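You operate a simulated robot arm through the tools that you are given. There is no shell and no other tool. Be economical: measure what you need, move in short steps, check, and stop when the job is done.

You are at the controls of a simulated robot arm. One attempt, no reset.

## Task
Take the white patch plug on the top of the short desk and put it away on the upper step of the ledge cabinet. Put the fuse labelled "13A" from the top of the long bench on top of the yellow packet and the fuse that says "5A" on top of the white packet. Open the blue cover. Do these in any order. Set down upright: white patch plug.

It is judged by the outcome, as a careful person would: the job done as asked, and still so three seconds after it is handed in. It fails if anything else is knocked over, pushed out of place, dropped, spilled or broken. A push-on lid holds only when it is set on centred and level and pressed home; a screw cap is set on level and turned clockwise until tight.

## Robot
A 7-joint arm with a two-finger gripper on a trunk, on a base that drives. Base frame: it is fixed to the floor where the robot stands at the start and does not move with it; the origin is under the middle of the robot, x ahead of it, y to its left, z up. Units: cm, rad, N and s.
With the tool pointing down near the work surface it reaches from about 30 to 74 cm from the robot's upright axis, wherever it stands. Its first joint turns from -2.897 to 2.897 rad. Places, roughly: blue cover [-30, 150, 80]; fuse [150, 150, 75]; upper step of the ledge cabinet (72x21 cm) [-304, -76, 116]; white packet [100, 150, 100]; yellow packet [125, 150, 100]. Payload 2.94 kg.
The tool frame sits at the grasp point between the pads (the TCP): z along the fingers, y along the line on which they close. The tips reach 3 cm beyond it. Largest opening 13.8 cm; the body of the gripper starts 10.9 cm behind the TCP.
Orientation is told as [roll, pitch, yaw] about the base's x, y, z axes, in that order, counted from this pose: with the fingers straight down and closing along the base's y, the tool's x points along the base's -x, its y along +y and its z along -z.

## Interface
- The arm moves only by the tool move_arm. Its argument "motion" is a list of rows, each a list of 3 entries, a list of its own where there are three numbers: the shift along the tool's x, y, z in cm, then the turn, a rotation vector about the tool's x, y, z in rad, then the gripper command, from -1 (fully open) to 1 (shut), values between in proportion. In form: [[[tx, ty, tz], [ax, ay, az], gripper], ...]. A call has 1 to 20 rows; each row is the pose to reach, as a shift and turn from the pose commanded when the call began, along the tool's axes at that moment. Each row takes 0.2 s and may step no farther than 5 cm and 0.15 rad from the row before; otherwise, or with a gripper value out of range, the whole call is refused. Where a pose cannot be reached the arm comes as near as it can. A force on the tool above 40 N (or 10 N above the force at the start of the call, whichever is more), or a blocked arm, ends the call early, and 0.2 s more pass. The fingers move at their own pace and stop on an object; they squeeze with about 22 N. The grip force told is the motor's: it shows also when the fingers shut on nothing. Time passes only in rows, and 0.2 s behind the last, so rows that repeat a pose let the fingers close. It gives the time, the measured TCP pose, the force on the tool (base axes), the opening and the grip force at its end, in the units of the frame above (readings bear some noise), with the torque about the TCP (base axes, N m) and any sound that the robot's microphone picked up.
- Cameras (640 x 400 px; columns grow to the right, rows downward): "scene" is now at [0.63, 12.5, 137.85]; the picture's right is [-0.10, -0.99, 0.00], its down [-0.63, 0.06, -0.78] and it looks along [0.77, -0.08, -0.63] (base axes); focal length 275 px, centre (320, 200). "wrist" rides on the gripper at [7.1, 1.9, -14.6] in the tool frame; the picture's right is [-0.26, 0.96, 0.00], its down [-0.85, -0.23, -0.48] and it looks along [-0.46, -0.12, 0.88] (tool axes); focal length 280 px, centre (320, 200). There is no depth. A picture from a camera that has moved, and an enlarged one, comes with that camera's place and axes in the base frame and with its lens.
- capture(camera): a new picture of that camera. It takes no simulated time.
- move_column(by): slides the trunk up (or, below 0, down) by that many cm; the arm and the scene camera ride with it, the base frame stays. It gives what a move gives, with no picture.
- steer(legs): drives the robot by 1 to 6 legs, each [ahead, left, turn to the left] in cm, cm and rad, along the robot's own axes; the way and the turn of a leg run together, so that a leg with both is an arc; at most 150 cm and 3.142 rad a leg. The arm and the cameras ride along, it lands a little off, and it stops where it bumps. It gives what a move gives.
- aim_head(pan, tilt): turns the head with the scene camera to pan (to the left, within 1.501 rad either way) and tilt (down, from -0.506 to 1.204), counted from straight ahead of the robot. It gives what a move gives.
- inspect(camera, box): a new picture of the part [left, top, right, bottom] of that camera's present view, enlarged. It takes no simulated time.
- hand_in(): hands the job in; it is judged then, once.

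Work in short steps. Places have to be worked out from the pictures, the camera data and where the tool is seen: move nearer, look again, correct. Check each grasp and each placing, and mend what went wrong. You have 165 turns and 108 pictures in all, those below and enlarged ones among them. Open the gripper and draw the arm clear of the work before you hand the job in, unless the task says otherwise; then end with one line.

The tools are called by a JSON object that holds its "method" and its "body". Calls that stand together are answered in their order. move_arm: Moves the arm, as the interface text tells. Its arguments: {"type":"object","properties":{"motion":{"type":"array","items":{"type":"array"}}},"required":["motion"]} The other tools are called the same way: move_column (by) slides the trunk up or down; steer (legs) drives the base; aim_head (pan, tilt) turns the head that bears the scene camera; capture (camera) takes a picture; inspect (camera, box) takes an enlarged picture of a part of a camera's view; hand_in () hands the job in.

At the start:

```text
time_s: 0.0
tcp_pos: [39.11, 7.96, 106.91]
ee_rot: [0.0, 0.001, 0.0]
ft_force: [-0.3, 0.5, 0.7]
moment: [-0.01, -0.04, 0.02]
opening: 13.8
grip_force: 0.0
trunk travel left (down, up): [-22.5, 22.9]
robot x, y, heading: [0.13, 0.08, -0.002]
head pan, tilt: [-0.077, 0.73]
```

scene: 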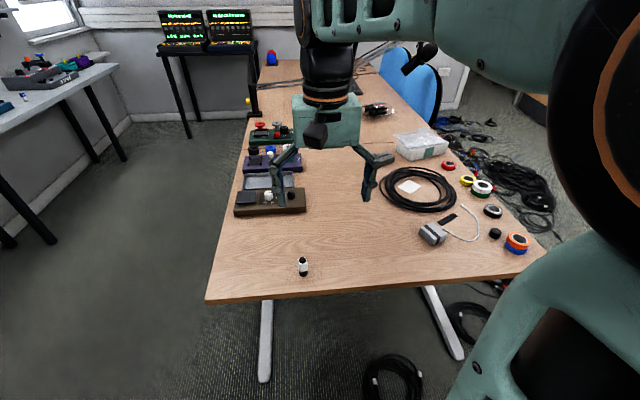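
wrist: 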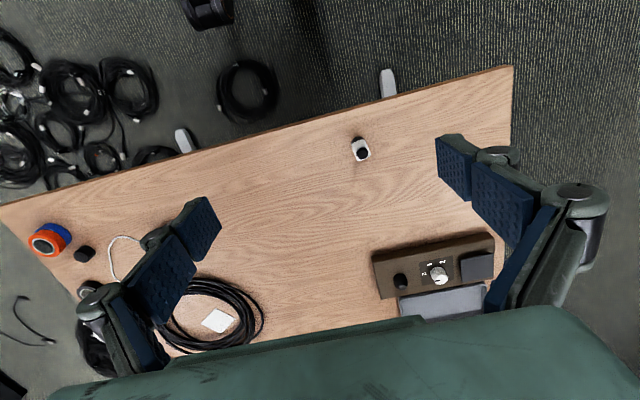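

I'll first look closer at the item on the desk ahead, and look around to the left where the bench seems to be.

{"method": "inspect", "body": {"camera": "scene", "box": [220, 100, 380, 300]}}

{"method": "inspect", "body": {"camera": "scene", "box": [0, 0, 320, 200]}}

{"method": "aim_head", "body": {"pan": 1.2, "tilt": 0.5}}

{"method": "capture", "body": {"camera": "scene"}}

```text
2.00 times, centred on (300, 200) of scene
camera zoom: at [0.63, 12.5, 137.85], right [-0.1, -0.99, 0.0], down [-0.63, 0.06, -0.78], along [0.77, -0.08, -0.63], focal length 551 px, centre (360, 200)
```

zoom: 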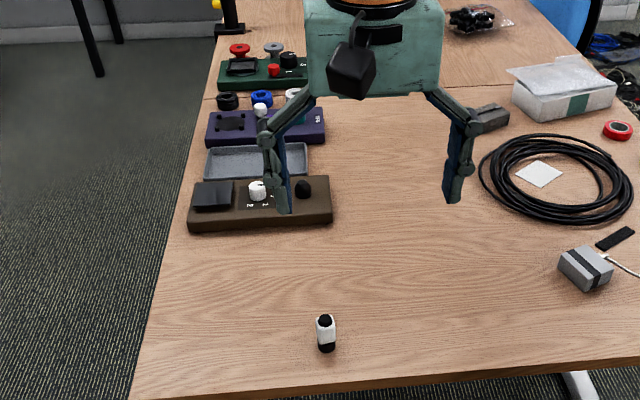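

```text
2.00 times, centred on (160, 100) of scene
camera zoom: at [0.63, 12.5, 137.85], right [-0.1, -0.99, 0.0], down [-0.63, 0.06, -0.78], along [0.77, -0.08, -0.63], focal length 551 px, centre (640, 400)
```

zoom: 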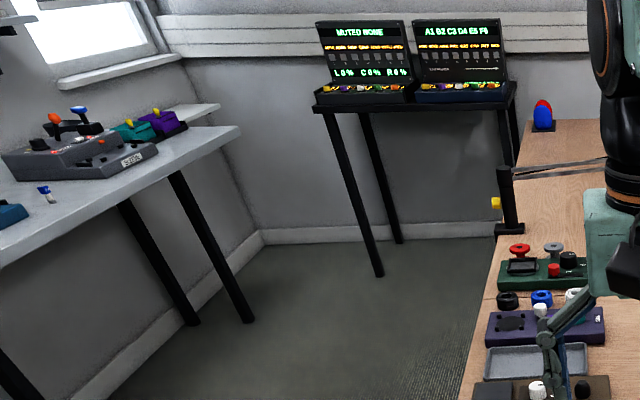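

```text
time_s: 1.4
tcp_pos: [38.95, 8.12, 106.8]
ee_rot: [-0.001, 0.005, 0.001]
ft_force: [0.3, -0.2, 0.5]
moment: [0.0, -0.04, 0.02]
opening: 13.8
grip_force: 0.0
trunk travel left (down, up): [-22.5, 22.9]
robot x, y, heading: [0.14, -0.12, 0.001]
head pan, tilt: [1.201, 0.499]
```

```text
103 pictures are left
camera scene: at [1.14, 13.28, 139.2], right [-0.01, -1.0, 0.0], down [-0.5, 0.0, -0.86], along [0.86, -0.01, -0.5], focal length 275 px, centre (320, 200)
```

scene: 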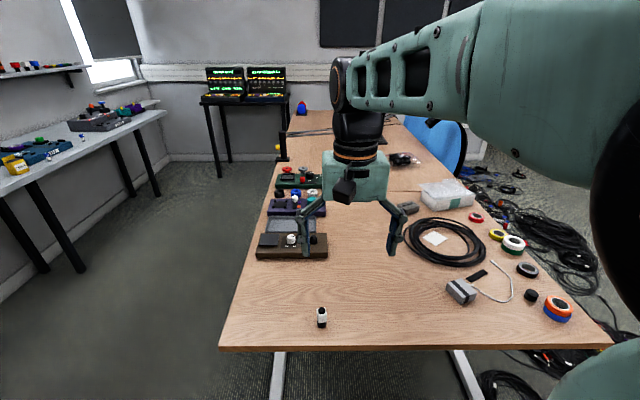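

The picture seems not to have caught up with the head; take it again.

{"method": "capture", "body": {"camera": "scene"}}

```text
102 pictures are left
camera scene: at [1.14, 13.28, 139.2], right [-0.01, -1.0, 0.0], down [-0.5, 0.0, -0.86], along [0.86, -0.01, -0.5], focal length 275 px, centre (320, 200)
```

scene: 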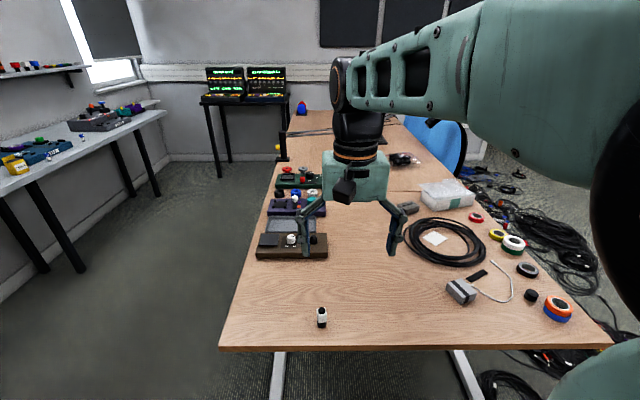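

The tilt followed but the pan did not, although it is reported as 1.2. I'll command it again.

{"method": "aim_head", "body": {"pan": 0.8, "tilt": 0.5}}

{"method": "capture", "body": {"camera": "scene"}}

```text
time_s: 2.3
tcp_pos: [38.99, 7.94, 106.77]
ee_rot: [-0.002, 0.007, 0.001]
ft_force: [0.6, -0.3, 0.6]
moment: [-0.02, -0.01, -0.01]
opening: 13.78
grip_force: 0.1
trunk travel left (down, up): [-22.5, 22.9]
robot x, y, heading: [-0.06, 0.17, 0.003]
head pan, tilt: [0.799, 0.499]
```

```text
101 pictures are left
camera scene: at [1.15, 13.29, 139.25], right [-0.01, -1.0, 0.0], down [-0.5, 0.0, -0.87], along [0.87, -0.01, -0.5], focal length 275 px, centre (320, 200)
```

scene: 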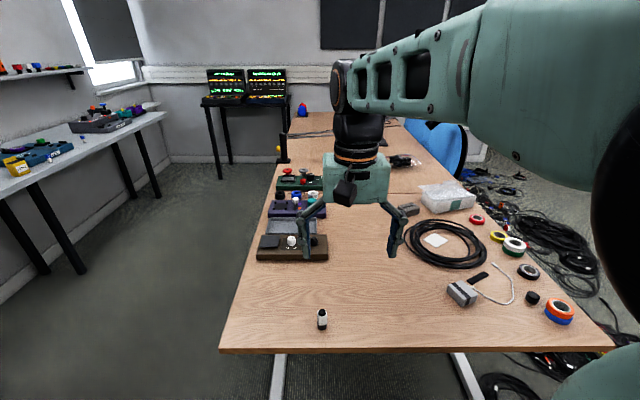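

The pan is stuck, so I'll turn with the base when I need other directions. Close look at the item at the desk edge.

{"method": "inspect", "body": {"camera": "scene", "box": [280, 290, 360, 340]}}

{"method": "inspect", "body": {"camera": "wrist", "box": [320, 120, 400, 170]}}

{"method": "inspect", "body": {"camera": "scene", "box": [0, 50, 160, 150]}}

```text
8.00 times, centred on (320, 315) of scene
camera zoom: at [1.15, 13.29, 139.25], right [-0.01, -1.0, 0.0], down [-0.5, 0.0, -0.87], along [0.87, -0.01, -0.5], focal length 2202 px, centre (320, -720)
```

zoom: 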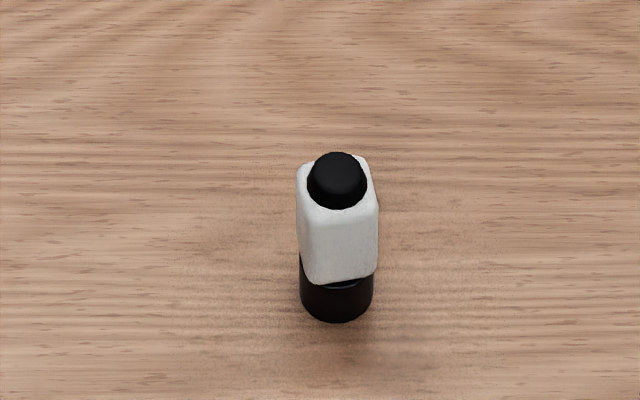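

```text
8.00 times, centred on (360, 145) of wrist
camera zoom: at [31.94, 10.01, 121.45], right [0.26, 0.96, 0.0], down [0.85, -0.23, 0.47], along [0.45, -0.13, -0.88], focal length 2243 px, centre (0, 640)
```

zoom: 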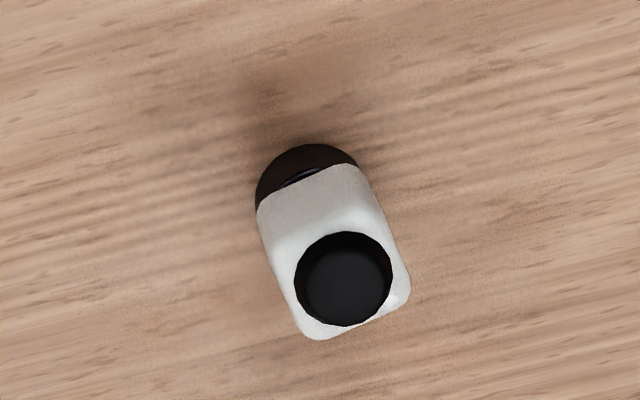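

```text
4.00 times, centred on (80, 100) of scene
camera zoom: at [1.15, 13.29, 139.25], right [-0.01, -1.0, 0.0], down [-0.5, 0.0, -0.87], along [0.87, -0.01, -0.5], focal length 1101 px, centre (1280, 600)
```

zoom: 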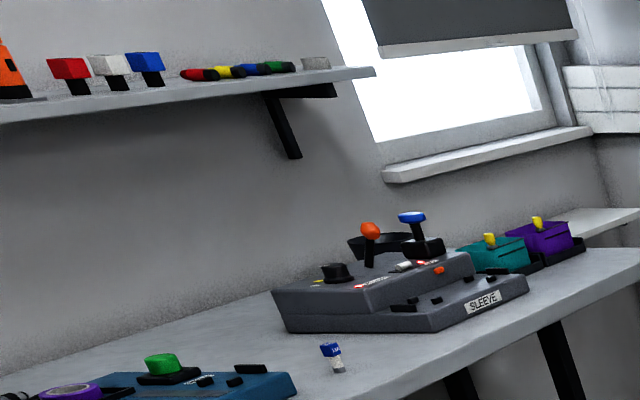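

The plug stands at about (47.2, 12.2), top z≈80.3, desk z≈74.7; its body is square to the fingers. Move above it and check.

{"method": "move_arm", "body": {"motion": [[[-3, 1.5, 2], [0, 0, 0], -0.4], [[-6, 3, 4], [0, 0, 0], -0.4], [[-8.2, 4.2, 8], [0, 0, 0], -0.4], [[-8.2, 4.2, 12], [0, 0, 0], -0.4], [[-8.2, 4.2, 16], [0, 0, 0], -0.4], [[-8.2, 4.2, 20], [0, 0, 0], -0.4], [[-8.2, 4.2, 20], [0, 0, 0], -0.4]]}}

{"method": "capture", "body": {"camera": "wrist"}}

{"method": "inspect", "body": {"camera": "scene", "box": [240, 250, 400, 350]}}

```text
time_s: 3.9
tcp_pos: [47.34, 12.54, 86.62]
ee_rot: [0.0, 0.0, 0.001]
ft_force: [0.0, 0.3, 0.5]
moment: [0.0, 0.03, 0.01]
opening: 9.68
grip_force: 0.1
trunk travel left (down, up): [-22.5, 22.9]
robot x, y, heading: [-0.1, 0.3, -0.004]
head pan, tilt: [0.799, 0.499]
```

```text
97 pictures are left
camera wrist: at [40.04, 14.54, 101.27], right [0.26, 0.97, 0.0], down [0.85, -0.23, 0.48], along [0.46, -0.12, -0.88], focal length 280 px, centre (320, 200)
```

wrist: 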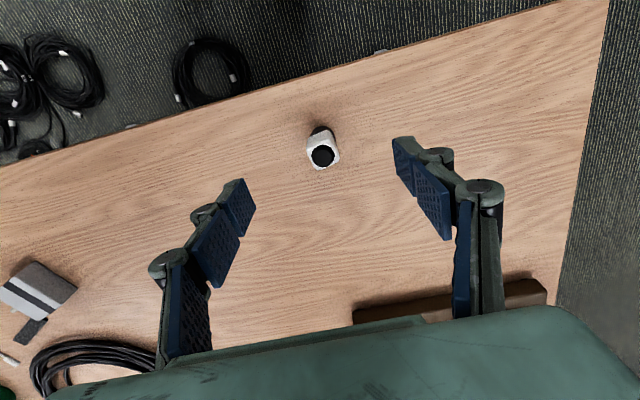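

```text
4.00 times, centred on (320, 300) of scene
camera zoom: at [-1.53, 19.89, 139.46], right [0.72, -0.7, 0.0], down [-0.33, -0.34, -0.88], along [0.61, 0.63, -0.48], focal length 1101 px, centre (320, -200)
```

zoom: 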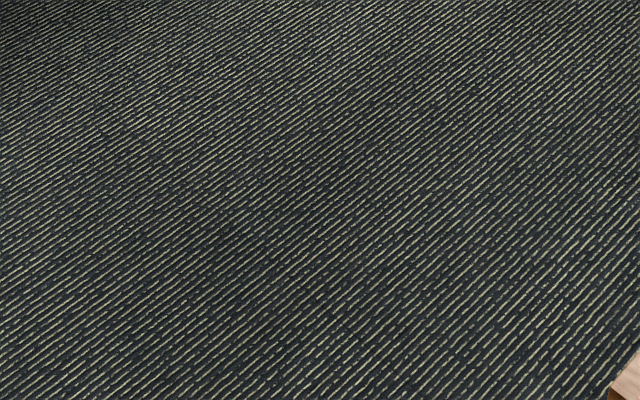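

The head pans after a lag, good. Plug top now computes to (47.2, 12.8); descend and grasp.

{"method": "move_arm", "body": {"motion": [[[0.1, 0.3, 4], [0, 0, 0], -0.4], [[0.1, 0.3, 8.1], [0, 0, 0], -0.4], [[0.1, 0.3, 8.1], [0, 0, 0], 0.3], [[0.1, 0.3, 8.1], [0, 0, 0], 1], [[0.1, 0.3, 8.1], [0, 0, 0], 1], [[0.1, 0.3, 8.1], [0, 0, 0], 1], [[0.1, 0.3, 8.1], [0, 0, 0], 1]]}}

{"method": "capture", "body": {"camera": "wrist"}}

{"method": "capture", "body": {"camera": "scene"}}

```text
time_s: 5.5
tcp_pos: [47.2, 12.49, 78.82]
ee_rot: [0.001, 0.001, -0.001]
ft_force: [0.2, 0.5, 1.0]
moment: [0.0, 0.03, -0.02]
opening: 2.75
grip_force: 22.0
trunk travel left (down, up): [-22.5, 22.9]
robot x, y, heading: [-0.29, -0.12, -0.003]
head pan, tilt: [0.799, 0.499]
```

```text
95 pictures are left
camera wrist: at [40.04, 14.53, 93.41], right [0.26, 0.96, 0.0], down [0.85, -0.23, 0.48], along [0.46, -0.12, -0.88], focal length 280 px, centre (320, 200)
```

wrist: 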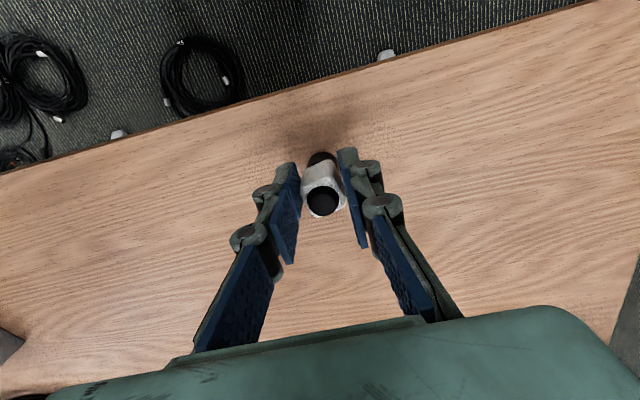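

```text
94 pictures are left
camera scene: at [-1.54, 19.88, 139.46], right [0.72, -0.7, 0.0], down [-0.33, -0.34, -0.88], along [0.61, 0.63, -0.48], focal length 275 px, centre (320, 200)
```

scene: 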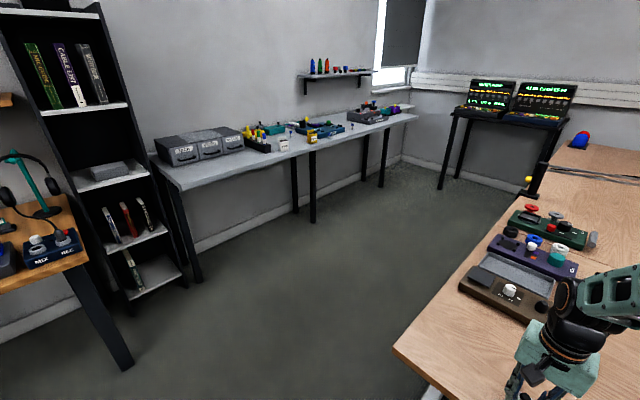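

The plug is held, opening 2.75. Before lifting, check the other desk on the left, in case another plug is meant.

{"method": "aim_head", "body": {"pan": 1.5, "tilt": 0.5}}

{"method": "move_arm", "body": {"motion": [[[0, 0, -0.5], [0, 0, 0], 1], [[0, 0, -1], [0, 0, 0], 1], [[0, 0, -2], [0, 0, 0], 1], [[0, 0, -3], [0, 0, 0], 1], [[0, 0, -3], [0, 0, 0], 1], [[0, 0, -3], [0, 0, 0], 1]]}}

{"method": "capture", "body": {"camera": "scene"}}

{"method": "capture", "body": {"camera": "wrist"}}

```text
time_s: 6.6
tcp_pos: [47.23, 12.54, 78.85]
ee_rot: [0.001, 0.0, 0.0]
ft_force: [0.1, 0.2, 0.7]
moment: [0.01, 0.01, -0.03]
opening: 2.75
grip_force: 21.8
trunk travel left (down, up): [-22.5, 22.9]
robot x, y, heading: [0.08, -0.28, 0.001]
head pan, tilt: [1.499, 0.499]
```

```text
time_s: 8.0
tcp_pos: [47.23, 12.4, 81.78]
ee_rot: [0.0, -0.001, 0.0]
ft_force: [-0.7, 0.9, -1.4]
moment: [-0.02, 0.02, -0.01]
opening: 2.76
grip_force: 21.6
trunk travel left (down, up): [-22.5, 22.9]
robot x, y, heading: [0.05, -0.27, -0.003]
head pan, tilt: [1.499, 0.499]
```

```text
93 pictures are left
camera scene: at [-7.23, 22.44, 139.46], right [1.0, -0.07, 0.0], down [-0.03, -0.48, -0.88], along [0.06, 0.88, -0.48], focal length 275 px, centre (320, 200)
```

scene: 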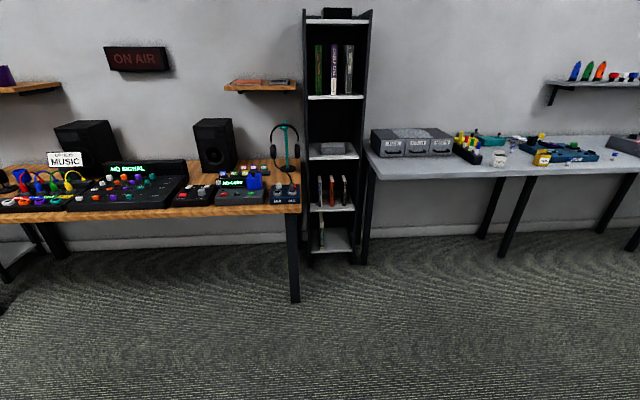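

```text
92 pictures are left
camera wrist: at [40.01, 14.54, 96.44], right [0.26, 0.96, 0.0], down [0.85, -0.23, 0.48], along [0.46, -0.12, -0.88], focal length 280 px, centre (320, 200)
```

wrist: 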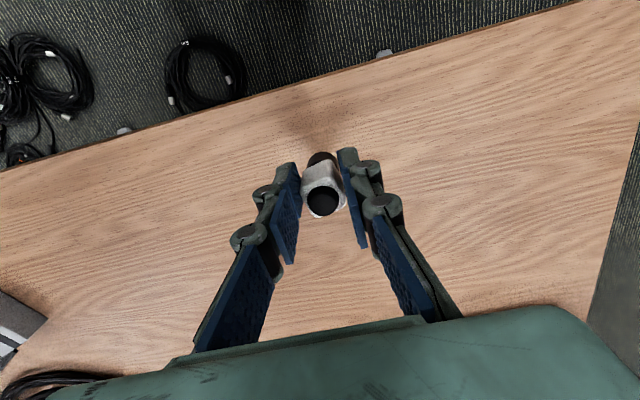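

Plug lifted cleanly. The blue cover is on the mixer desk at the left; the bench with the fuses is to the right of it. Raise the plug, and back away from the desk, then turn to look behind.

{"method": "move_arm", "body": {"motion": [[[1, 0, -4], [0, 0, 0], 1], [[3, -1, -8], [0, 0, 0], 1], [[5, -2, -12], [0, 0, 0], 1], [[7, -3, -16], [0, 0, 0], 1], [[8, -4, -20], [0, 0, 0], 1], [[8, -4, -24], [0, 0, 0], 1], [[8, -4, -24], [0, 0, 0], 1]]}}

{"method": "steer", "body": {"legs": [[-30, 0, 0], [0, 0, 1.57]]}}

{"method": "capture", "body": {"camera": "scene"}}

```text
time_s: 9.6
tcp_pos: [38.76, 8.68, 105.99]
ee_rot: [-0.001, -0.001, 0.001]
ft_force: [-1.1, 0.3, -1.1]
moment: [0.01, 0.0, 0.0]
opening: 2.74
grip_force: 22.3
trunk travel left (down, up): [-22.5, 22.9]
robot x, y, heading: [-0.06, 0.23, -0.004]
head pan, tilt: [1.499, 0.499]
```

```text
time_s: 15.4
tcp_pos: [-37.19, 38.98, 105.96]
ee_rot: [0.0, -0.001, 1.564]
ft_force: [0.2, -0.7, -0.5]
moment: [-0.03, 0.0, 0.0]
opening: 2.75
grip_force: 22.6
trunk travel left (down, up): [-22.5, 22.9]
robot x, y, heading: [-28.91, 0.19, 1.565]
head pan, tilt: [1.499, 0.499]
```

```text
91 pictures are left
camera scene: at [-51.15, -7.39, 139.46], right [0.08, 1.0, 0.0], down [0.48, -0.04, -0.88], along [-0.88, 0.07, -0.48], focal length 275 px, centre (320, 200)
```

scene: 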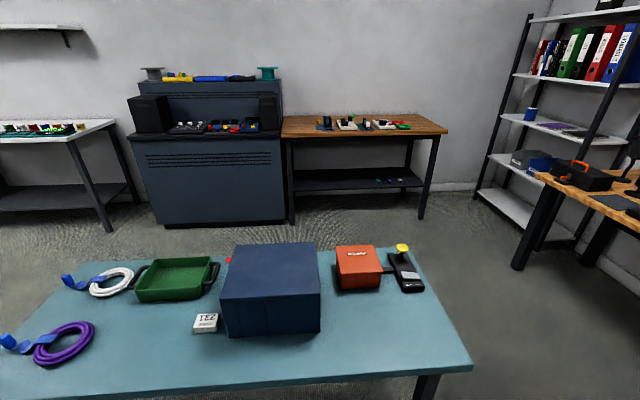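

The ledge cabinet is the dark-blue one across the room; a teal table stands between. I'll pass right of that table (y≈80): turn to face it, then strafe, and look.

{"method": "aim_head", "body": {"pan": 0, "tilt": 0.6}}

{"method": "steer", "body": {"legs": [[0, 0, 1.576], [0, -80, 0]]}}

{"method": "capture", "body": {"camera": "scene"}}

```text
time_s: 17.0
tcp_pos: [-37.0, 39.08, 105.16]
ee_rot: [-0.002, 0.024, 1.559]
ft_force: [-0.3, -0.2, -1.0]
moment: [0.0, -0.05, 0.0]
opening: 2.72
grip_force: 22.1
trunk travel left (down, up): [-22.5, 22.9]
robot x, y, heading: [-28.75, -0.07, 1.566]
head pan, tilt: [0.0, 0.6]
```

```text
time_s: 28.1
tcp_pos: [-68.11, 69.8, 105.41]
ee_rot: [-0.001, 0.015, -3.136]
ft_force: [-0.8, 0.5, -0.8]
moment: [-0.01, -0.03, 0.02]
opening: 2.75
grip_force: 22.1
trunk travel left (down, up): [-22.5, 22.9]
robot x, y, heading: [-28.71, 78.67, -3.133]
head pan, tilt: [0.0, 0.6]
```

```text
90 pictures are left
camera scene: at [-29.82, 64.02, 139.0], right [-0.14, 0.99, 0.0], down [0.52, 0.07, -0.85], along [-0.84, -0.12, -0.52], focal length 275 px, centre (320, 200)
```

scene: 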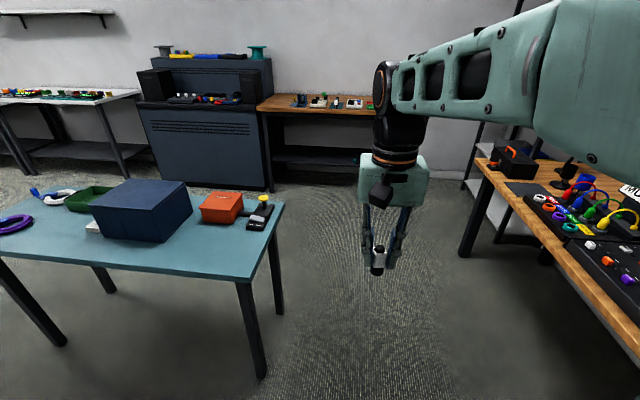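

The aisle is clear (table leg y≈26, desk leg y≈148). Drive ahead to x≈-200.

{"method": "steer", "body": {"legs": [[150, 0, 0], [18, 0, 0]]}}

{"method": "steer", "body": {"legs": [[0, 75, 0]]}}

{"method": "capture", "body": {"camera": "scene"}}

```text
time_s: 36.9
tcp_pos: [-241.7, 70.85, 105.08]
ee_rot: [-0.004, 0.023, 3.128]
ft_force: [-0.4, 0.1, -0.8]
moment: [-0.01, -0.01, 0.01]
opening: 2.73
grip_force: 21.9
trunk travel left (down, up): [-22.5, 22.9]
robot x, y, heading: [-202.28, 79.03, 3.13]
head pan, tilt: [0.0, 0.6]
```

```text
time_s: 43.9
tcp_pos: [-242.76, -3.34, 104.93]
ee_rot: [-0.004, 0.027, 3.125]
ft_force: [0.0, 0.0, -1.0]
moment: [-0.01, -0.02, -0.02]
opening: 2.69
grip_force: 21.7
trunk travel left (down, up): [-22.5, 22.9]
robot x, y, heading: [-203.53, 4.79, 3.129]
head pan, tilt: [0.0, 0.6]
```

```text
89 pictures are left
camera scene: at [-204.55, -9.94, 138.81], right [-0.11, 0.99, 0.0], down [0.54, 0.06, -0.84], along [-0.84, -0.1, -0.54], focal length 275 px, centre (320, 200)
```

scene: 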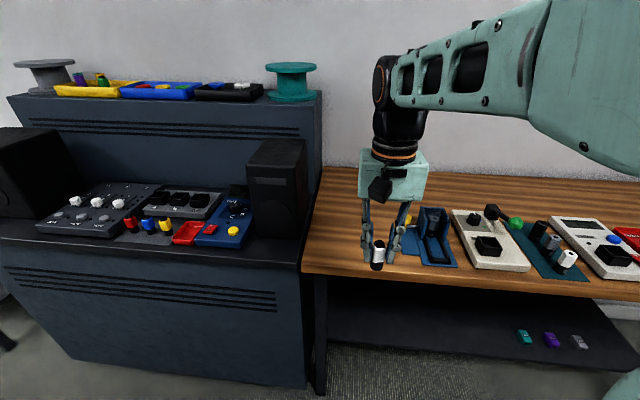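

The upper step carries spools and trays. Raise the trunk for height and go further left, then look at the step's top.

{"method": "move_column", "body": {"by": 22}}

{"method": "aim_head", "body": {"pan": 0.1, "tilt": 0.6}}

{"method": "steer", "body": {"legs": [[0, 70, 0.01]]}}

{"method": "capture", "body": {"camera": "scene"}}

{"method": "capture", "body": {"camera": "wrist"}}

```text
time_s: 46.2
tcp_pos: [-242.68, -3.34, 126.93]
ee_rot: [-0.005, 0.026, 3.126]
ft_force: [-0.7, 0.3, -0.8]
moment: [0.0, 0.02, -0.01]
opening: 2.73
grip_force: 21.7
trunk travel left (down, up): [-44.5, 0.9]
robot x, y, heading: [-203.49, 4.58, 3.129]
head pan, tilt: [0.0, 0.6]
```

```text
time_s: 46.9
tcp_pos: [-242.89, -3.24, 126.98]
ee_rot: [-0.004, 0.028, 3.127]
ft_force: [0.5, 0.5, -0.3]
moment: [0.01, -0.01, -0.02]
opening: 2.75
grip_force: 21.6
trunk travel left (down, up): [-44.5, 0.9]
robot x, y, heading: [-203.24, 4.74, 3.134]
head pan, tilt: [0.099, 0.6]
```

```text
time_s: 53.6
tcp_pos: [-243.3, -75.32, 126.77]
ee_rot: [-0.005, 0.027, 3.136]
ft_force: [-0.3, 0.8, -1.3]
moment: [0.02, 0.0, 0.02]
opening: 2.72
grip_force: 22.0
trunk travel left (down, up): [-44.5, 0.9]
robot x, y, heading: [-204.34, -66.48, 3.141]
head pan, tilt: [0.099, 0.6]
```

```text
88 pictures are left
camera scene: at [-204.98, -81.57, 160.77], right [-0.13, 0.99, 0.0], down [0.54, 0.07, -0.84], along [-0.83, -0.11, -0.55], focal length 275 px, centre (320, 200)
```

scene: 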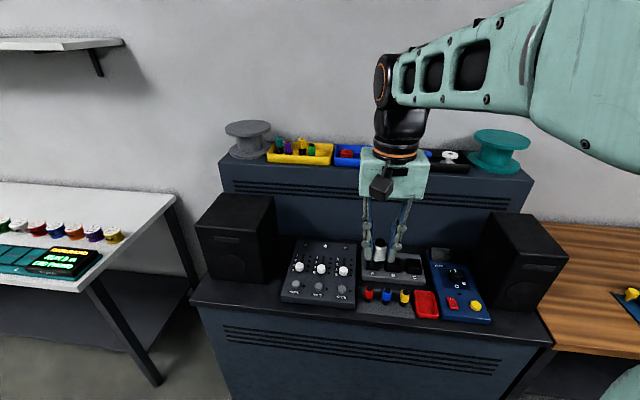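

```text
87 pictures are left
camera wrist: at [-236.7, -77.27, 141.68], right [-0.27, -0.96, -0.01], down [-0.86, 0.23, 0.45], along [-0.43, 0.13, -0.89], focal length 280 px, centre (320, 200)
```

wrist: 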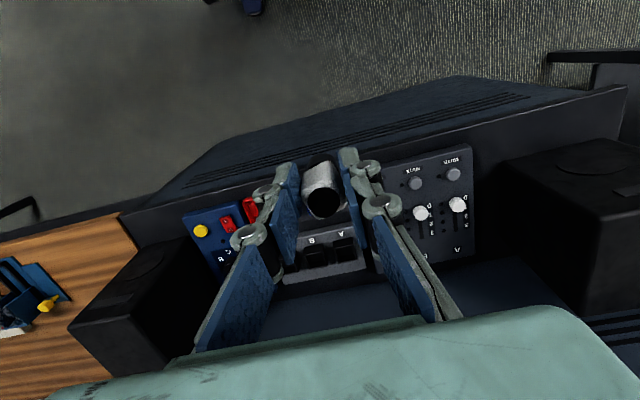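

Zoom on the upper step's top to find a free flat patch.

{"method": "inspect", "body": {"camera": "scene", "box": [210, 100, 370, 200]}}

{"method": "inspect", "body": {"camera": "scene", "box": [390, 100, 550, 200]}}

```text
4.00 times, centred on (290, 150) of scene
camera zoom: at [-204.98, -81.57, 160.77], right [-0.13, 0.99, 0.0], down [0.54, 0.07, -0.84], along [-0.83, -0.11, -0.55], focal length 1101 px, centre (440, 400)
```

zoom: 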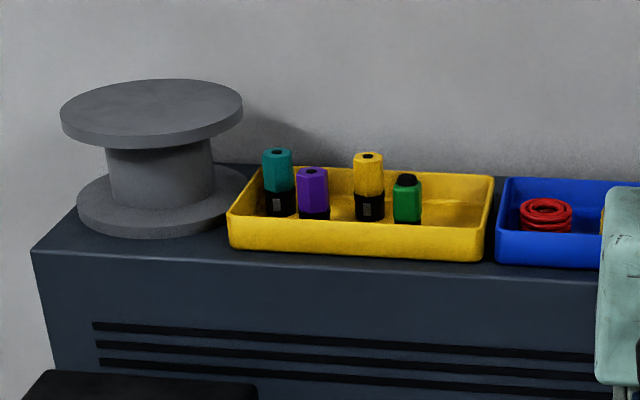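

```text
4.00 times, centred on (470, 150) of scene
camera zoom: at [-204.98, -81.57, 160.77], right [-0.13, 0.99, 0.0], down [0.54, 0.07, -0.84], along [-0.83, -0.11, -0.55], focal length 1101 px, centre (-280, 400)
```

zoom: 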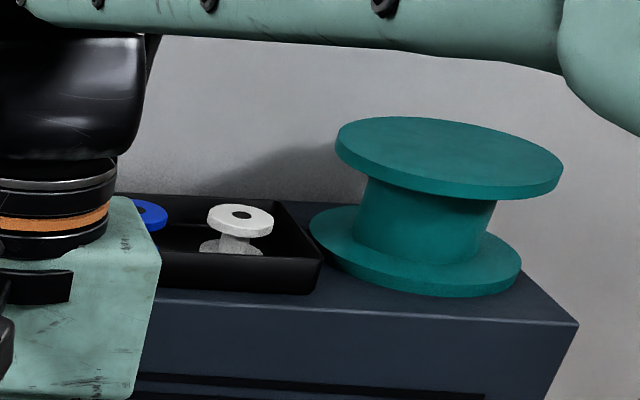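

The yellow tray on the upper step (x −296…−309, y −113…−90) holds the other patch plugs standing upright, so that's where this one belongs: its free right end, about (−302.5, −92.7). Fingers should close along x there. I'll come nearer.

{"method": "steer", "body": {"legs": [[0, 21, 0], [23, 0, 0]]}}

{"method": "move_arm", "body": {"motion": [[[0, 0, -1], [0, -0.013, 0.14], 1], [[0, 0, -2], [0, -0.026, 0.28], 1], [[0, 0, -2], [0, -0.026, 0.42], 1], [[0, 0, -2], [0, -0.026, 0.56], 1], [[0, 0, -2], [0, -0.026, 0.56], 1]]}}

{"method": "capture", "body": {"camera": "scene"}}

```text
time_s: 57.4
tcp_pos: [-266.02, -96.44, 126.72]
ee_rot: [-0.005, 0.029, 3.133]
ft_force: [0.0, -0.9, -0.4]
moment: [0.02, 0.01, -0.05]
opening: 2.72
grip_force: 22.0
trunk travel left (down, up): [-44.5, 0.9]
robot x, y, heading: [-226.82, -87.99, 3.138]
head pan, tilt: [0.099, 0.6]
```

```text
time_s: 58.6
tcp_pos: [-266.19, -96.35, 127.99]
ee_rot: [-0.025, 0.015, 2.572]
ft_force: [-0.1, -0.2, -0.6]
moment: [0.02, 0.0, -0.05]
opening: 2.75
grip_force: 21.4
trunk travel left (down, up): [-44.5, 0.9]
robot x, y, heading: [-227.03, -88.03, 3.136]
head pan, tilt: [0.099, 0.6]
```

```text
84 pictures are left
camera scene: at [-227.77, -102.74, 160.69], right [-0.12, 0.99, 0.0], down [0.55, 0.07, -0.83], along [-0.83, -0.1, -0.55], focal length 275 px, centre (320, 200)
```

scene: 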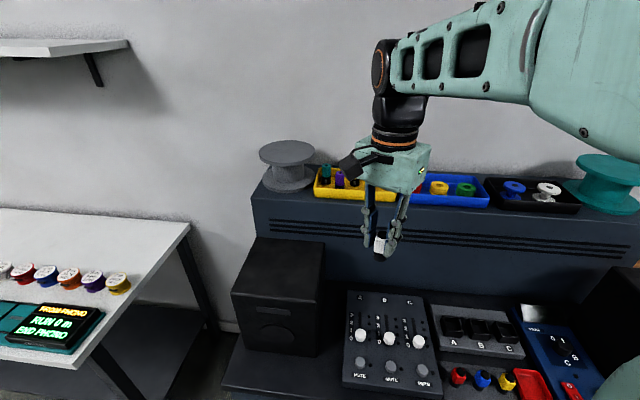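

The yaw turn works. Complete the 90° turn and align in y with the spot, raising slightly.

{"method": "move_arm", "body": {"motion": [[[0, 0, 0], [0, 0, 0.14], 1], [[-0.5, -0.8, -0.5], [0, 0, 0.28], 1], [[-1, -1.6, -1], [0, 0, 0.42], 1], [[-1.5, -2.4, -1], [0, 0, 0.56], 1], [[-2, -3.1, -1], [0, 0, 0.7], 1], [[-2, -3.1, -1], [0, 0, 0.84], 1], [[-2, -3.1, -1], [0, 0, 0.97], 1], [[-2, -3.1, -1], [0, 0, 1.005], 1], [[-2, -3.1, -1], [0, 0, 1.005], 1]]}}

{"method": "inspect", "body": {"camera": "scene", "box": [240, 130, 500, 290]}}

{"method": "capture", "body": {"camera": "wrist"}}

```text
time_s: 60.6
tcp_pos: [-266.22, -92.79, 129.91]
ee_rot: [-0.002, -0.013, 1.569]
ft_force: [-0.4, 0.4, -1.3]
moment: [-0.01, 0.02, -0.03]
opening: 2.73
grip_force: 21.9
trunk travel left (down, up): [-44.5, 0.9]
robot x, y, heading: [-226.8, -88.16, 3.136]
head pan, tilt: [0.099, 0.6]
```

```text
2.46 times, centred on (370, 210) of scene
camera zoom: at [-227.72, -102.91, 160.62], right [-0.14, 0.99, 0.0], down [0.55, 0.08, -0.83], along [-0.82, -0.12, -0.56], focal length 678 px, centre (197, 175)
```

zoom: 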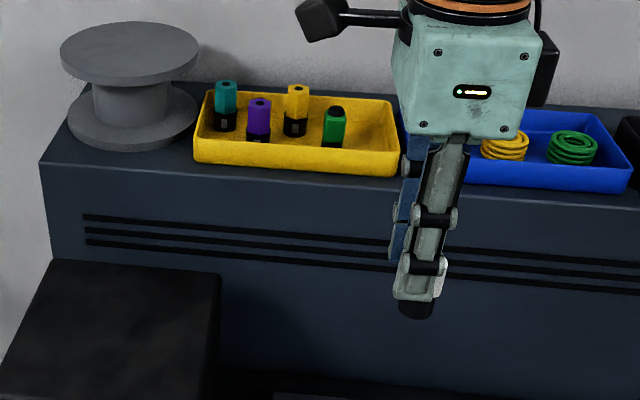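

```text
82 pictures are left
camera wrist: at [-268.25, -99.87, 144.39], right [-0.96, 0.27, 0.0], down [0.23, 0.84, 0.49], along [0.13, 0.47, -0.87], focal length 280 px, centre (320, 200)
```

wrist: 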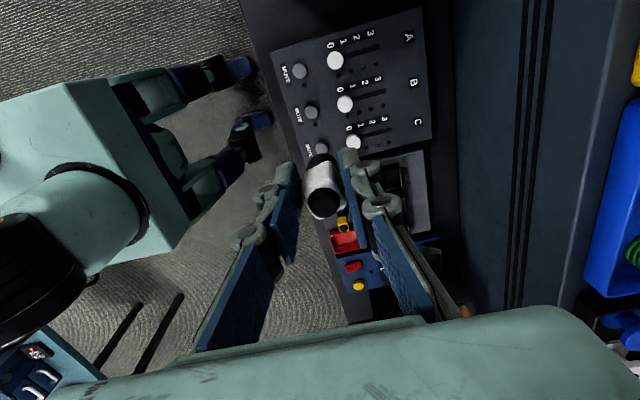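

Geometry confirmed: tray right wall y≈−89.5, green plug at (−300.2, −97). Extend forward over the target (−303, −93), staying high.

{"method": "move_arm", "body": {"motion": [[[0, 4.6, 0], [0, 0, 0], 1], [[0, 9.2, 0], [0, 0, 0], 1], [[0, 13.8, 0], [0, 0, 0], 1], [[0, 18.4, 0], [0, 0, 0], 1], [[0, 23, 0], [0, 0, 0], 1], [[0, 27.6, 0], [0, 0, 0], 1], [[0.1, 32.2, 0], [0, 0, 0], 1], [[0.2, 36.6, 0], [0, 0, 0], 1], [[0.2, 36.6, 0], [0, 0, 0], 1], [[0.2, 36.6, 0], [0, 0, 0], 1]]}}

{"method": "capture", "body": {"camera": "wrist"}}

{"method": "inspect", "body": {"camera": "scene", "box": [240, 100, 500, 260]}}

```text
time_s: 62.8
tcp_pos: [-293.93, -93.4, 126.08]
ee_rot: [-0.003, -0.012, 1.57]
ft_force: [0.0, -0.5, -1.0]
moment: [0.01, -0.03, 0.0]
opening: 2.75
grip_force: 22.2
out of reach, approached as far as the arm can: row 6, 7, 8, 9, 10
trunk travel left (down, up): [-44.5, 0.9]
robot x, y, heading: [-226.99, -88.08, 3.138]
head pan, tilt: [0.099, 0.6]
```

```text
81 pictures are left
camera wrist: at [-296.0, -100.46, 140.62], right [-0.96, 0.26, 0.0], down [0.23, 0.84, 0.49], along [0.13, 0.47, -0.87], focal length 280 px, centre (320, 200)
```

wrist: 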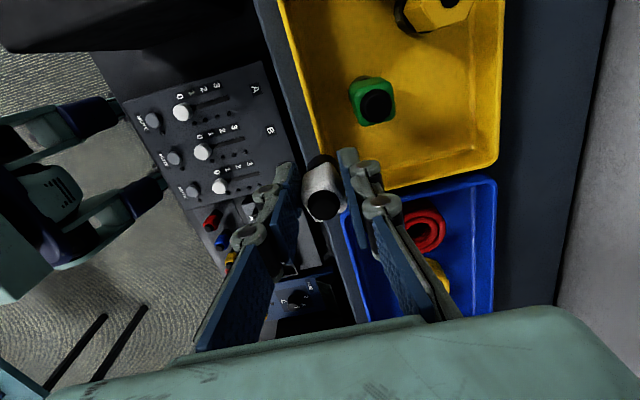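

```text
2.46 times, centred on (370, 180) of scene
camera zoom: at [-227.74, -102.49, 160.55], right [-0.09, 1.0, 0.0], down [0.56, 0.05, -0.83], along [-0.82, -0.08, -0.56], focal length 678 px, centre (197, 249)
```

zoom: 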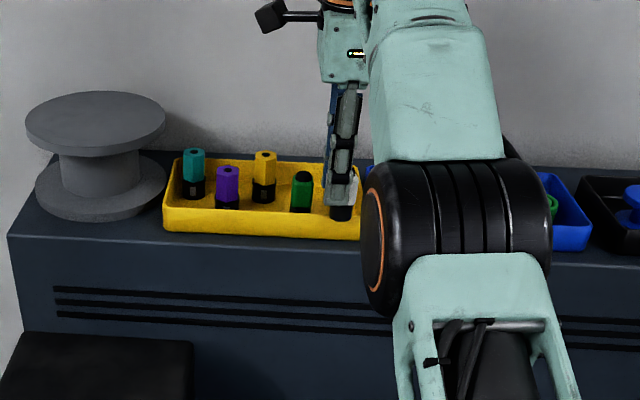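

Out of reach by ~9 cm. The plug (bottom ≈122) is above the rim, so I nudge the base forward in small steps, watching for contact.

{"method": "steer", "body": {"legs": [[5, 0, 0]]}}

{"method": "steer", "body": {"legs": [[5, -1, 0]]}}

```text
time_s: 63.8
tcp_pos: [-296.59, -93.14, 126.02]
ee_rot: [-0.007, -0.01, 1.571]
ft_force: [0.5, -0.4, -0.2]
moment: [0.0, 0.02, 0.0]
opening: 2.73
grip_force: 21.8
trunk travel left (down, up): [-44.5, 0.9]
robot x, y, heading: [-229.56, -87.98, 3.139]
head pan, tilt: [0.099, 0.6]
stopped in leg 1: the robot was blocked; the commanded pose is now the measured one
```

```text
time_s: 64.5
tcp_pos: [-296.76, -93.35, 125.82]
ee_rot: [-0.007, -0.013, 1.569]
ft_force: [-0.3, 0.5, -1.0]
moment: [0.0, 0.04, 0.01]
opening: 2.74
grip_force: 22.3
trunk travel left (down, up): [-44.5, 0.9]
robot x, y, heading: [-229.44, -88.14, 3.136]
head pan, tilt: [0.099, 0.6]
stopped in leg 1: the robot was blocked; the commanded pose is now the measured one
```

The base is blocked at x≈−229.5 by the cabinet front. Test how far the arm reaches from here at the lower height, with the trunk fully up.

{"method": "move_column", "body": {"by": 0.9}}

{"method": "move_arm", "body": {"motion": [[[-1, 1.5, 0.5], [0, 0, 0], 1], [[-1, 3, 1], [0, 0, 0], 1], [[-1, 5, 1.2], [0, 0, 0], 1], [[-1, 5, 1.2], [0, 0, 0], 1]]}}

```text
time_s: 65.0
tcp_pos: [-296.65, -93.38, 126.73]
ee_rot: [-0.007, -0.013, 1.568]
ft_force: [0.4, -0.6, -0.2]
moment: [0.01, -0.01, 0.01]
opening: 2.72
grip_force: 22.2
trunk travel left (down, up): [-45.4, 0.0]
robot x, y, heading: [-229.89, -87.87, 3.134]
head pan, tilt: [0.099, 0.6]
```

```text
time_s: 66.0
tcp_pos: [-297.67, -92.17, 124.77]
ee_rot: [-0.006, -0.013, 1.569]
ft_force: [0.4, 0.3, -1.1]
moment: [0.01, 0.04, 0.01]
opening: 2.73
grip_force: 21.6
out of reach, approached as far as the arm can: row 1, 2, 3, 4
trunk travel left (down, up): [-45.4, 0.0]
robot x, y, heading: [-229.64, -87.69, 3.136]
head pan, tilt: [0.099, 0.6]
```

Reach ends at x≈−298. A slight tool tilt (fingertips forward 0.12 rad) gains what's missing; the plug will settle flat on release. Tilt, extend, then look.

{"method": "move_arm", "body": {"motion": [[[0, 0, 0], [-0.06, 0, 0], 1], [[0, 1, 0], [-0.12, 0, 0], 1], [[0, 2.4, 0], [-0.12, 0, 0], 1], [[0, 3.7, 0], [-0.12, 0, 0], 1], [[0, 3.7, 0], [-0.12, 0, 0], 1]]}}

{"method": "capture", "body": {"camera": "wrist"}}

{"method": "inspect", "body": {"camera": "scene", "box": [280, 120, 440, 220]}}

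```text
time_s: 67.2
tcp_pos: [-301.02, -92.14, 124.72]
ee_rot: [0.114, -0.012, 1.57]
ft_force: [-0.1, 0.3, -0.3]
moment: [0.0, -0.04, 0.02]
opening: 2.74
grip_force: 21.3
trunk travel left (down, up): [-45.4, 0.0]
robot x, y, heading: [-230.15, -87.44, 3.14]
head pan, tilt: [0.099, 0.6]
```

```text
79 pictures are left
camera wrist: at [-301.38, -99.29, 139.42], right [-0.96, 0.26, 0.11], down [0.29, 0.84, 0.46], along [0.02, 0.47, -0.88], focal length 280 px, centre (320, 200)
```

wrist: 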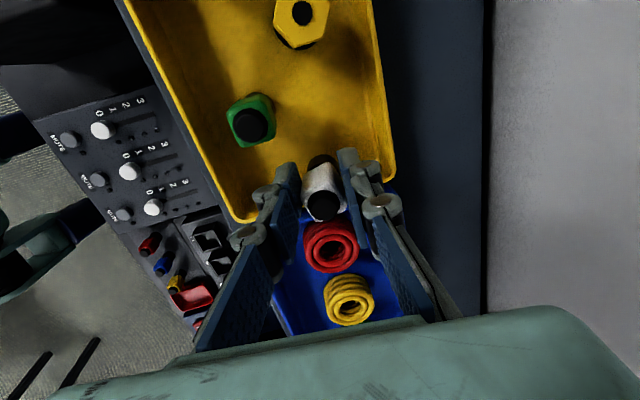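

```text
4.00 times, centred on (360, 170) of scene
camera zoom: at [-230.44, -102.44, 161.43], right [-0.09, 1.0, 0.0], down [0.56, 0.05, -0.83], along [-0.82, -0.08, -0.56], focal length 1101 px, centre (160, 320)
```

zoom: 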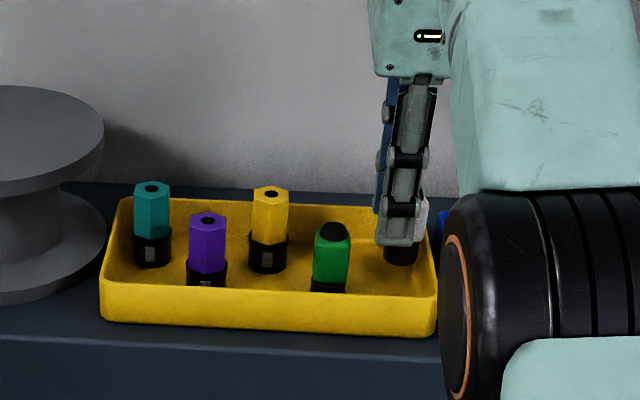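

The plug hangs over the free right end with clearance on all sides. Lower it gently until contact.

{"method": "move_arm", "body": {"motion": [[[0, -0.18, 1.5], [0, 0, 0], 1], [[0, -0.36, 3], [0, 0, 0], 1], [[0, -0.42, 3.5], [0, 0, 0], 1], [[0, -0.45, 3.8], [0, 0, 0], 1], [[0, -0.45, 3.8], [0, 0, 0], 1]]}}

{"method": "inspect", "body": {"camera": "scene", "box": [320, 150, 400, 200]}}

{"method": "capture", "body": {"camera": "wrist"}}

```text
time_s: 68.4
tcp_pos: [-301.1, -92.33, 121.16]
ee_rot: [0.117, -0.011, 1.57]
ft_force: [-2.8, -1.0, 17.9]
moment: [0.12, -0.06, 0.05]
opening: 2.74
grip_force: 22.1
trunk travel left (down, up): [-45.4, 0.0]
robot x, y, heading: [-229.57, -87.93, 3.135]
head pan, tilt: [0.099, 0.6]
```

```text
8.00 times, centred on (360, 175) of scene
camera zoom: at [-230.23, -102.43, 161.43], right [-0.09, 1.0, 0.0], down [0.56, 0.05, -0.83], along [-0.82, -0.08, -0.56], focal length 2202 px, centre (0, 400)
```

zoom: 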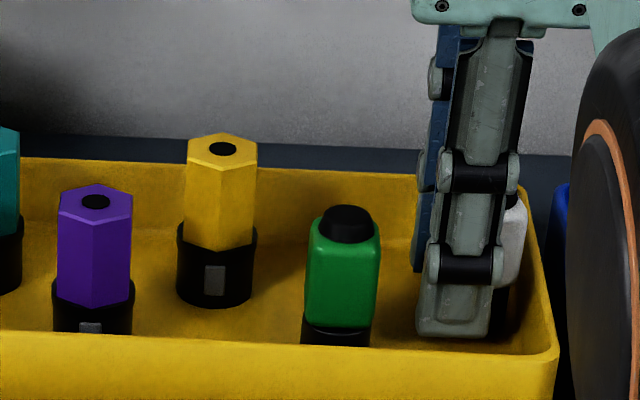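

```text
76 pictures are left
camera wrist: at [-301.48, -99.39, 135.78], right [-0.96, 0.26, 0.12], down [0.29, 0.84, 0.46], along [0.02, 0.47, -0.88], focal length 280 px, centre (320, 200)
```

wrist: 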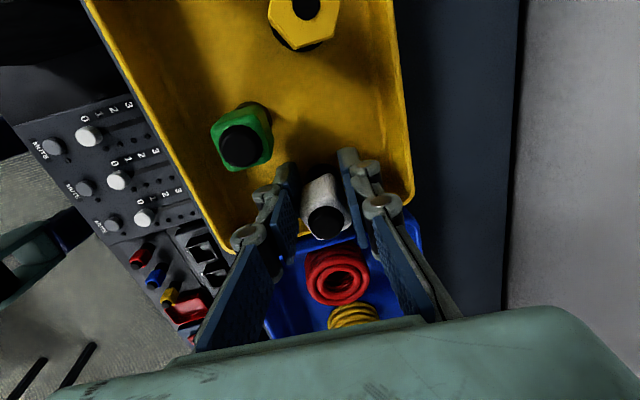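

Contact made with 18 N. Ease slightly and open by small steps so the plug settles upright.

{"method": "move_arm", "body": {"motion": [[[0, 0, -0.2], [0, 0, 0], 1], [[0, 0, -0.25], [0, 0, 0], 0.6], [[0, 0, -0.25], [0, 0, 0], 0.57], [[0, 0, -0.25], [0, 0, 0], 0.54], [[0, 0, -0.25], [0, 0, 0], 0.5], [[0, 0, -0.25], [0, 0, 0], 0.45], [[0, 0, -0.25], [0, 0, 0], 0.42], [[0, 0, -0.25], [0, 0, 0], 0.42]]}}

{"method": "capture", "body": {"camera": "wrist"}}

{"method": "inspect", "body": {"camera": "scene", "box": [320, 150, 400, 200]}}

```text
time_s: 70.2
tcp_pos: [-301.26, -92.32, 121.31]
ee_rot: [0.114, -0.012, 1.568]
ft_force: [1.1, -0.5, -0.9]
moment: [0.02, -0.03, -0.02]
opening: 4.02
grip_force: 0.0
trunk travel left (down, up): [-45.4, 0.0]
robot x, y, heading: [-229.89, -87.64, 3.135]
head pan, tilt: [0.099, 0.6]
```

```text
75 pictures are left
camera wrist: at [-301.68, -99.39, 135.9], right [-0.96, 0.26, 0.11], down [0.28, 0.84, 0.46], along [0.03, 0.47, -0.88], focal length 280 px, centre (320, 200)
```

wrist: 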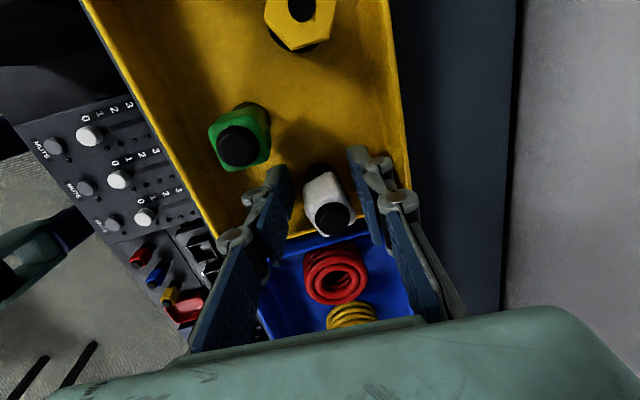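

```text
8.00 times, centred on (360, 175) of scene
camera zoom: at [-230.45, -102.44, 161.42], right [-0.09, 1.0, 0.0], down [0.56, 0.05, -0.83], along [-0.82, -0.08, -0.56], focal length 2202 px, centre (0, 400)
```

zoom: 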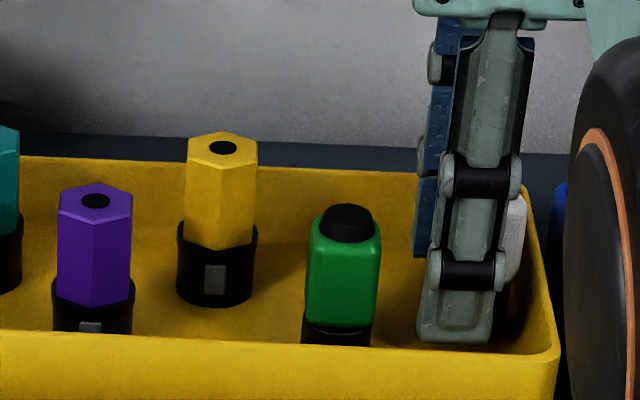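

The plug stands and the fingers are clear. Withdraw upwards, slightly back, and check.

{"method": "move_arm", "body": {"motion": [[[0, 0.06, -1], [0, 0, 0], 0.4], [[0, 0.12, -2], [0, 0, 0], 0.4], [[0, 0.18, -3], [0, 0, 0], 0.4], [[0, 0.2, -4], [0, 0, 0], 0.4], [[0, 0.1, -5], [0, 0, 0], 0.4], [[0, -0.2, -6], [0, 0, 0], 0.4], [[0, -3, -7], [0, 0, 0], 0.4], [[0, -7, -7], [0, 0, 0], 0.4], [[0, -11, -7], [0, 0, 0], 0.4], [[0, -15, -7], [0.12, 0, 0], 0.4], [[0, -19, -7], [0.12, 0, 0], 0.4]]}}

{"method": "inspect", "body": {"camera": "scene", "box": [280, 120, 440, 220]}}

```text
time_s: 72.6
tcp_pos: [-281.75, -92.37, 126.01]
ee_rot: [-0.006, -0.012, 1.569]
ft_force: [0.8, -0.2, -0.3]
moment: [0.01, 0.04, 0.03]
opening: 4.14
grip_force: 0.1
out of reach, approached as far as the arm can: row 4, 5, 6
trunk travel left (down, up): [-45.4, 0.0]
robot x, y, heading: [-229.93, -87.66, 3.133]
head pan, tilt: [0.099, 0.6]
```

```text
4.00 times, centred on (360, 170) of scene
camera zoom: at [-230.25, -102.41, 161.43], right [-0.09, 1.0, 0.0], down [0.56, 0.05, -0.83], along [-0.82, -0.08, -0.56], focal length 1101 px, centre (160, 320)
```

zoom: 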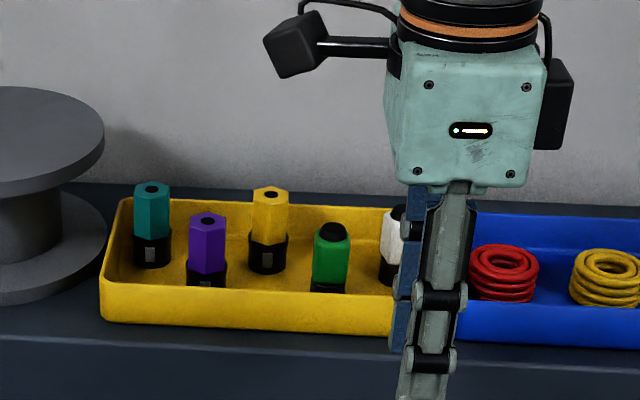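

The white plug stands upright in the tray among its kind. Fold the arm back to its neutral yaw, then retrace the way out: back off, strafe to y≈80.

{"method": "move_arm", "body": {"motion": [[[0, -3, -1], [0, 0, -0.14], 0.4], [[0, -6, -1], [0, 0, -0.28], 0.4], [[0, -9, -1], [0, 0, -0.42], 0.4], [[0, -12, -1], [0, 0, -0.56], 0.4], [[0, -12, -1], [0, 0, -0.7], 0.4], [[0, -12, -1], [0, 0, -0.84], 0.4], [[0, -12, -1], [0, 0, -0.98], 0.4], [[0, -12, -1], [0, 0, -1.12], 0.4], [[0, -12, -1], [0, 0, -1.26], 0.4], [[0, -12, -1], [0, 0, -1.4], 0.4], [[0, -12, -1], [0, 0, -1.54], 0.4], [[0, -12, -1], [0, 0, -1.565], 0.4]]}}

{"method": "inspect", "body": {"camera": "scene", "box": [280, 120, 440, 220]}}

{"method": "steer", "body": {"legs": [[-26, 0, 0], [0, -84, 0], [0, -84, 0]]}}

```text
time_s: 75.2
tcp_pos: [-269.7, -92.28, 127.09]
ee_rot: [-0.011, 0.007, 3.137]
ft_force: [-0.2, 0.2, 0.5]
moment: [0.02, -0.02, -0.03]
opening: 4.16
grip_force: 0.0
trunk travel left (down, up): [-45.4, 0.0]
robot x, y, heading: [-229.76, -87.91, 3.13]
head pan, tilt: [0.099, 0.6]
```

```text
4.00 times, centred on (360, 170) of scene
camera zoom: at [-230.5, -102.23, 161.52], right [-0.07, 1.0, 0.0], down [0.56, 0.04, -0.83], along [-0.83, -0.06, -0.56], focal length 1101 px, centre (160, 320)
```

zoom: 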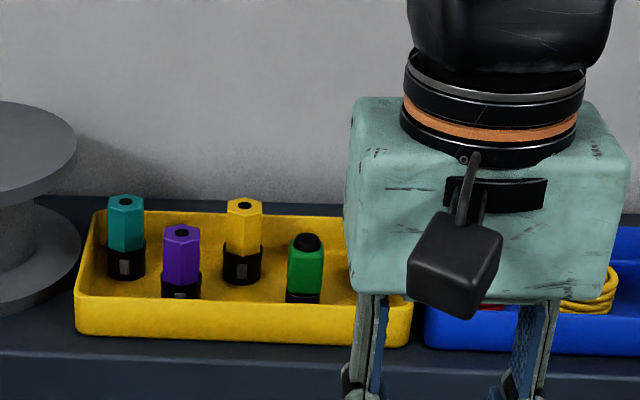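

```text
time_s: 91.9
tcp_pos: [-240.42, 77.53, 127.14]
ee_rot: [-0.012, 0.007, 3.107]
ft_force: [0.2, -0.1, -0.1]
moment: [0.01, 0.02, -0.02]
opening: 4.14
grip_force: 0.1
trunk travel left (down, up): [-45.4, 0.0]
robot x, y, heading: [-200.34, 80.7, 3.11]
head pan, tilt: [0.099, 0.6]
```

Now back along the aisle to x≈−30, then turn to face the mixer desk.

{"method": "steer", "body": {"legs": [[0, 0, 0.03], [-150, 0, 0], [-20, 0, 0], [0, 0, -1.57]]}}

{"method": "aim_head", "body": {"pan": 0.0, "tilt": 0.7}}

{"method": "move_column", "body": {"by": -20}}

{"method": "capture", "body": {"camera": "scene"}}

```text
time_s: 104.6
tcp_pos: [-38.33, 122.19, 127.02]
ee_rot: [-0.013, 0.007, 1.626]
ft_force: [1.0, -0.4, 0.4]
moment: [-0.04, 0.02, -0.01]
opening: 4.1
grip_force: 0.1
trunk travel left (down, up): [-45.4, 0.0]
robot x, y, heading: [-31.4, 82.77, 1.625]
head pan, tilt: [0.099, 0.6]
```

```text
time_s: 105.2
tcp_pos: [-38.43, 122.27, 127.06]
ee_rot: [-0.012, 0.007, 1.623]
ft_force: [-0.7, 0.7, -0.5]
moment: [0.01, -0.02, -0.04]
opening: 4.15
grip_force: 0.2
trunk travel left (down, up): [-45.4, 0.0]
robot x, y, heading: [-31.75, 82.31, 1.62]
head pan, tilt: [0.0, 0.7]
```

```text
time_s: 107.4
tcp_pos: [-38.38, 122.15, 107.08]
ee_rot: [-0.012, 0.008, 1.622]
ft_force: [0.5, -0.2, 0.7]
moment: [-0.02, 0.0, 0.01]
opening: 4.18
grip_force: 0.0
trunk travel left (down, up): [-25.4, 20.0]
robot x, y, heading: [-31.3, 82.46, 1.624]
head pan, tilt: [0.0, 0.7]
```

```text
71 pictures are left
camera scene: at [-44.91, 82.16, 140.56], right [1.0, 0.05, 0.0], down [0.04, -0.64, -0.76], along [-0.04, 0.76, -0.64], focal length 275 px, centre (320, 200)
```

scene: 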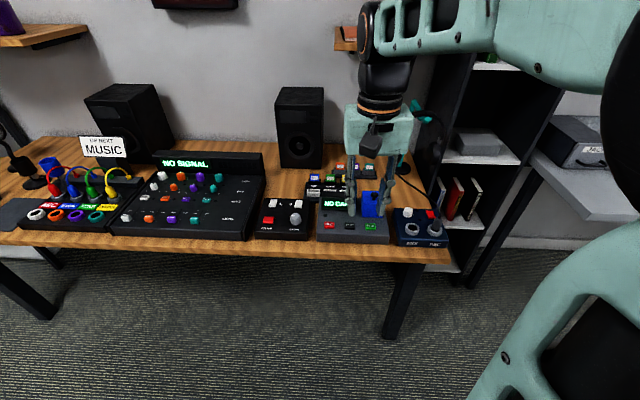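

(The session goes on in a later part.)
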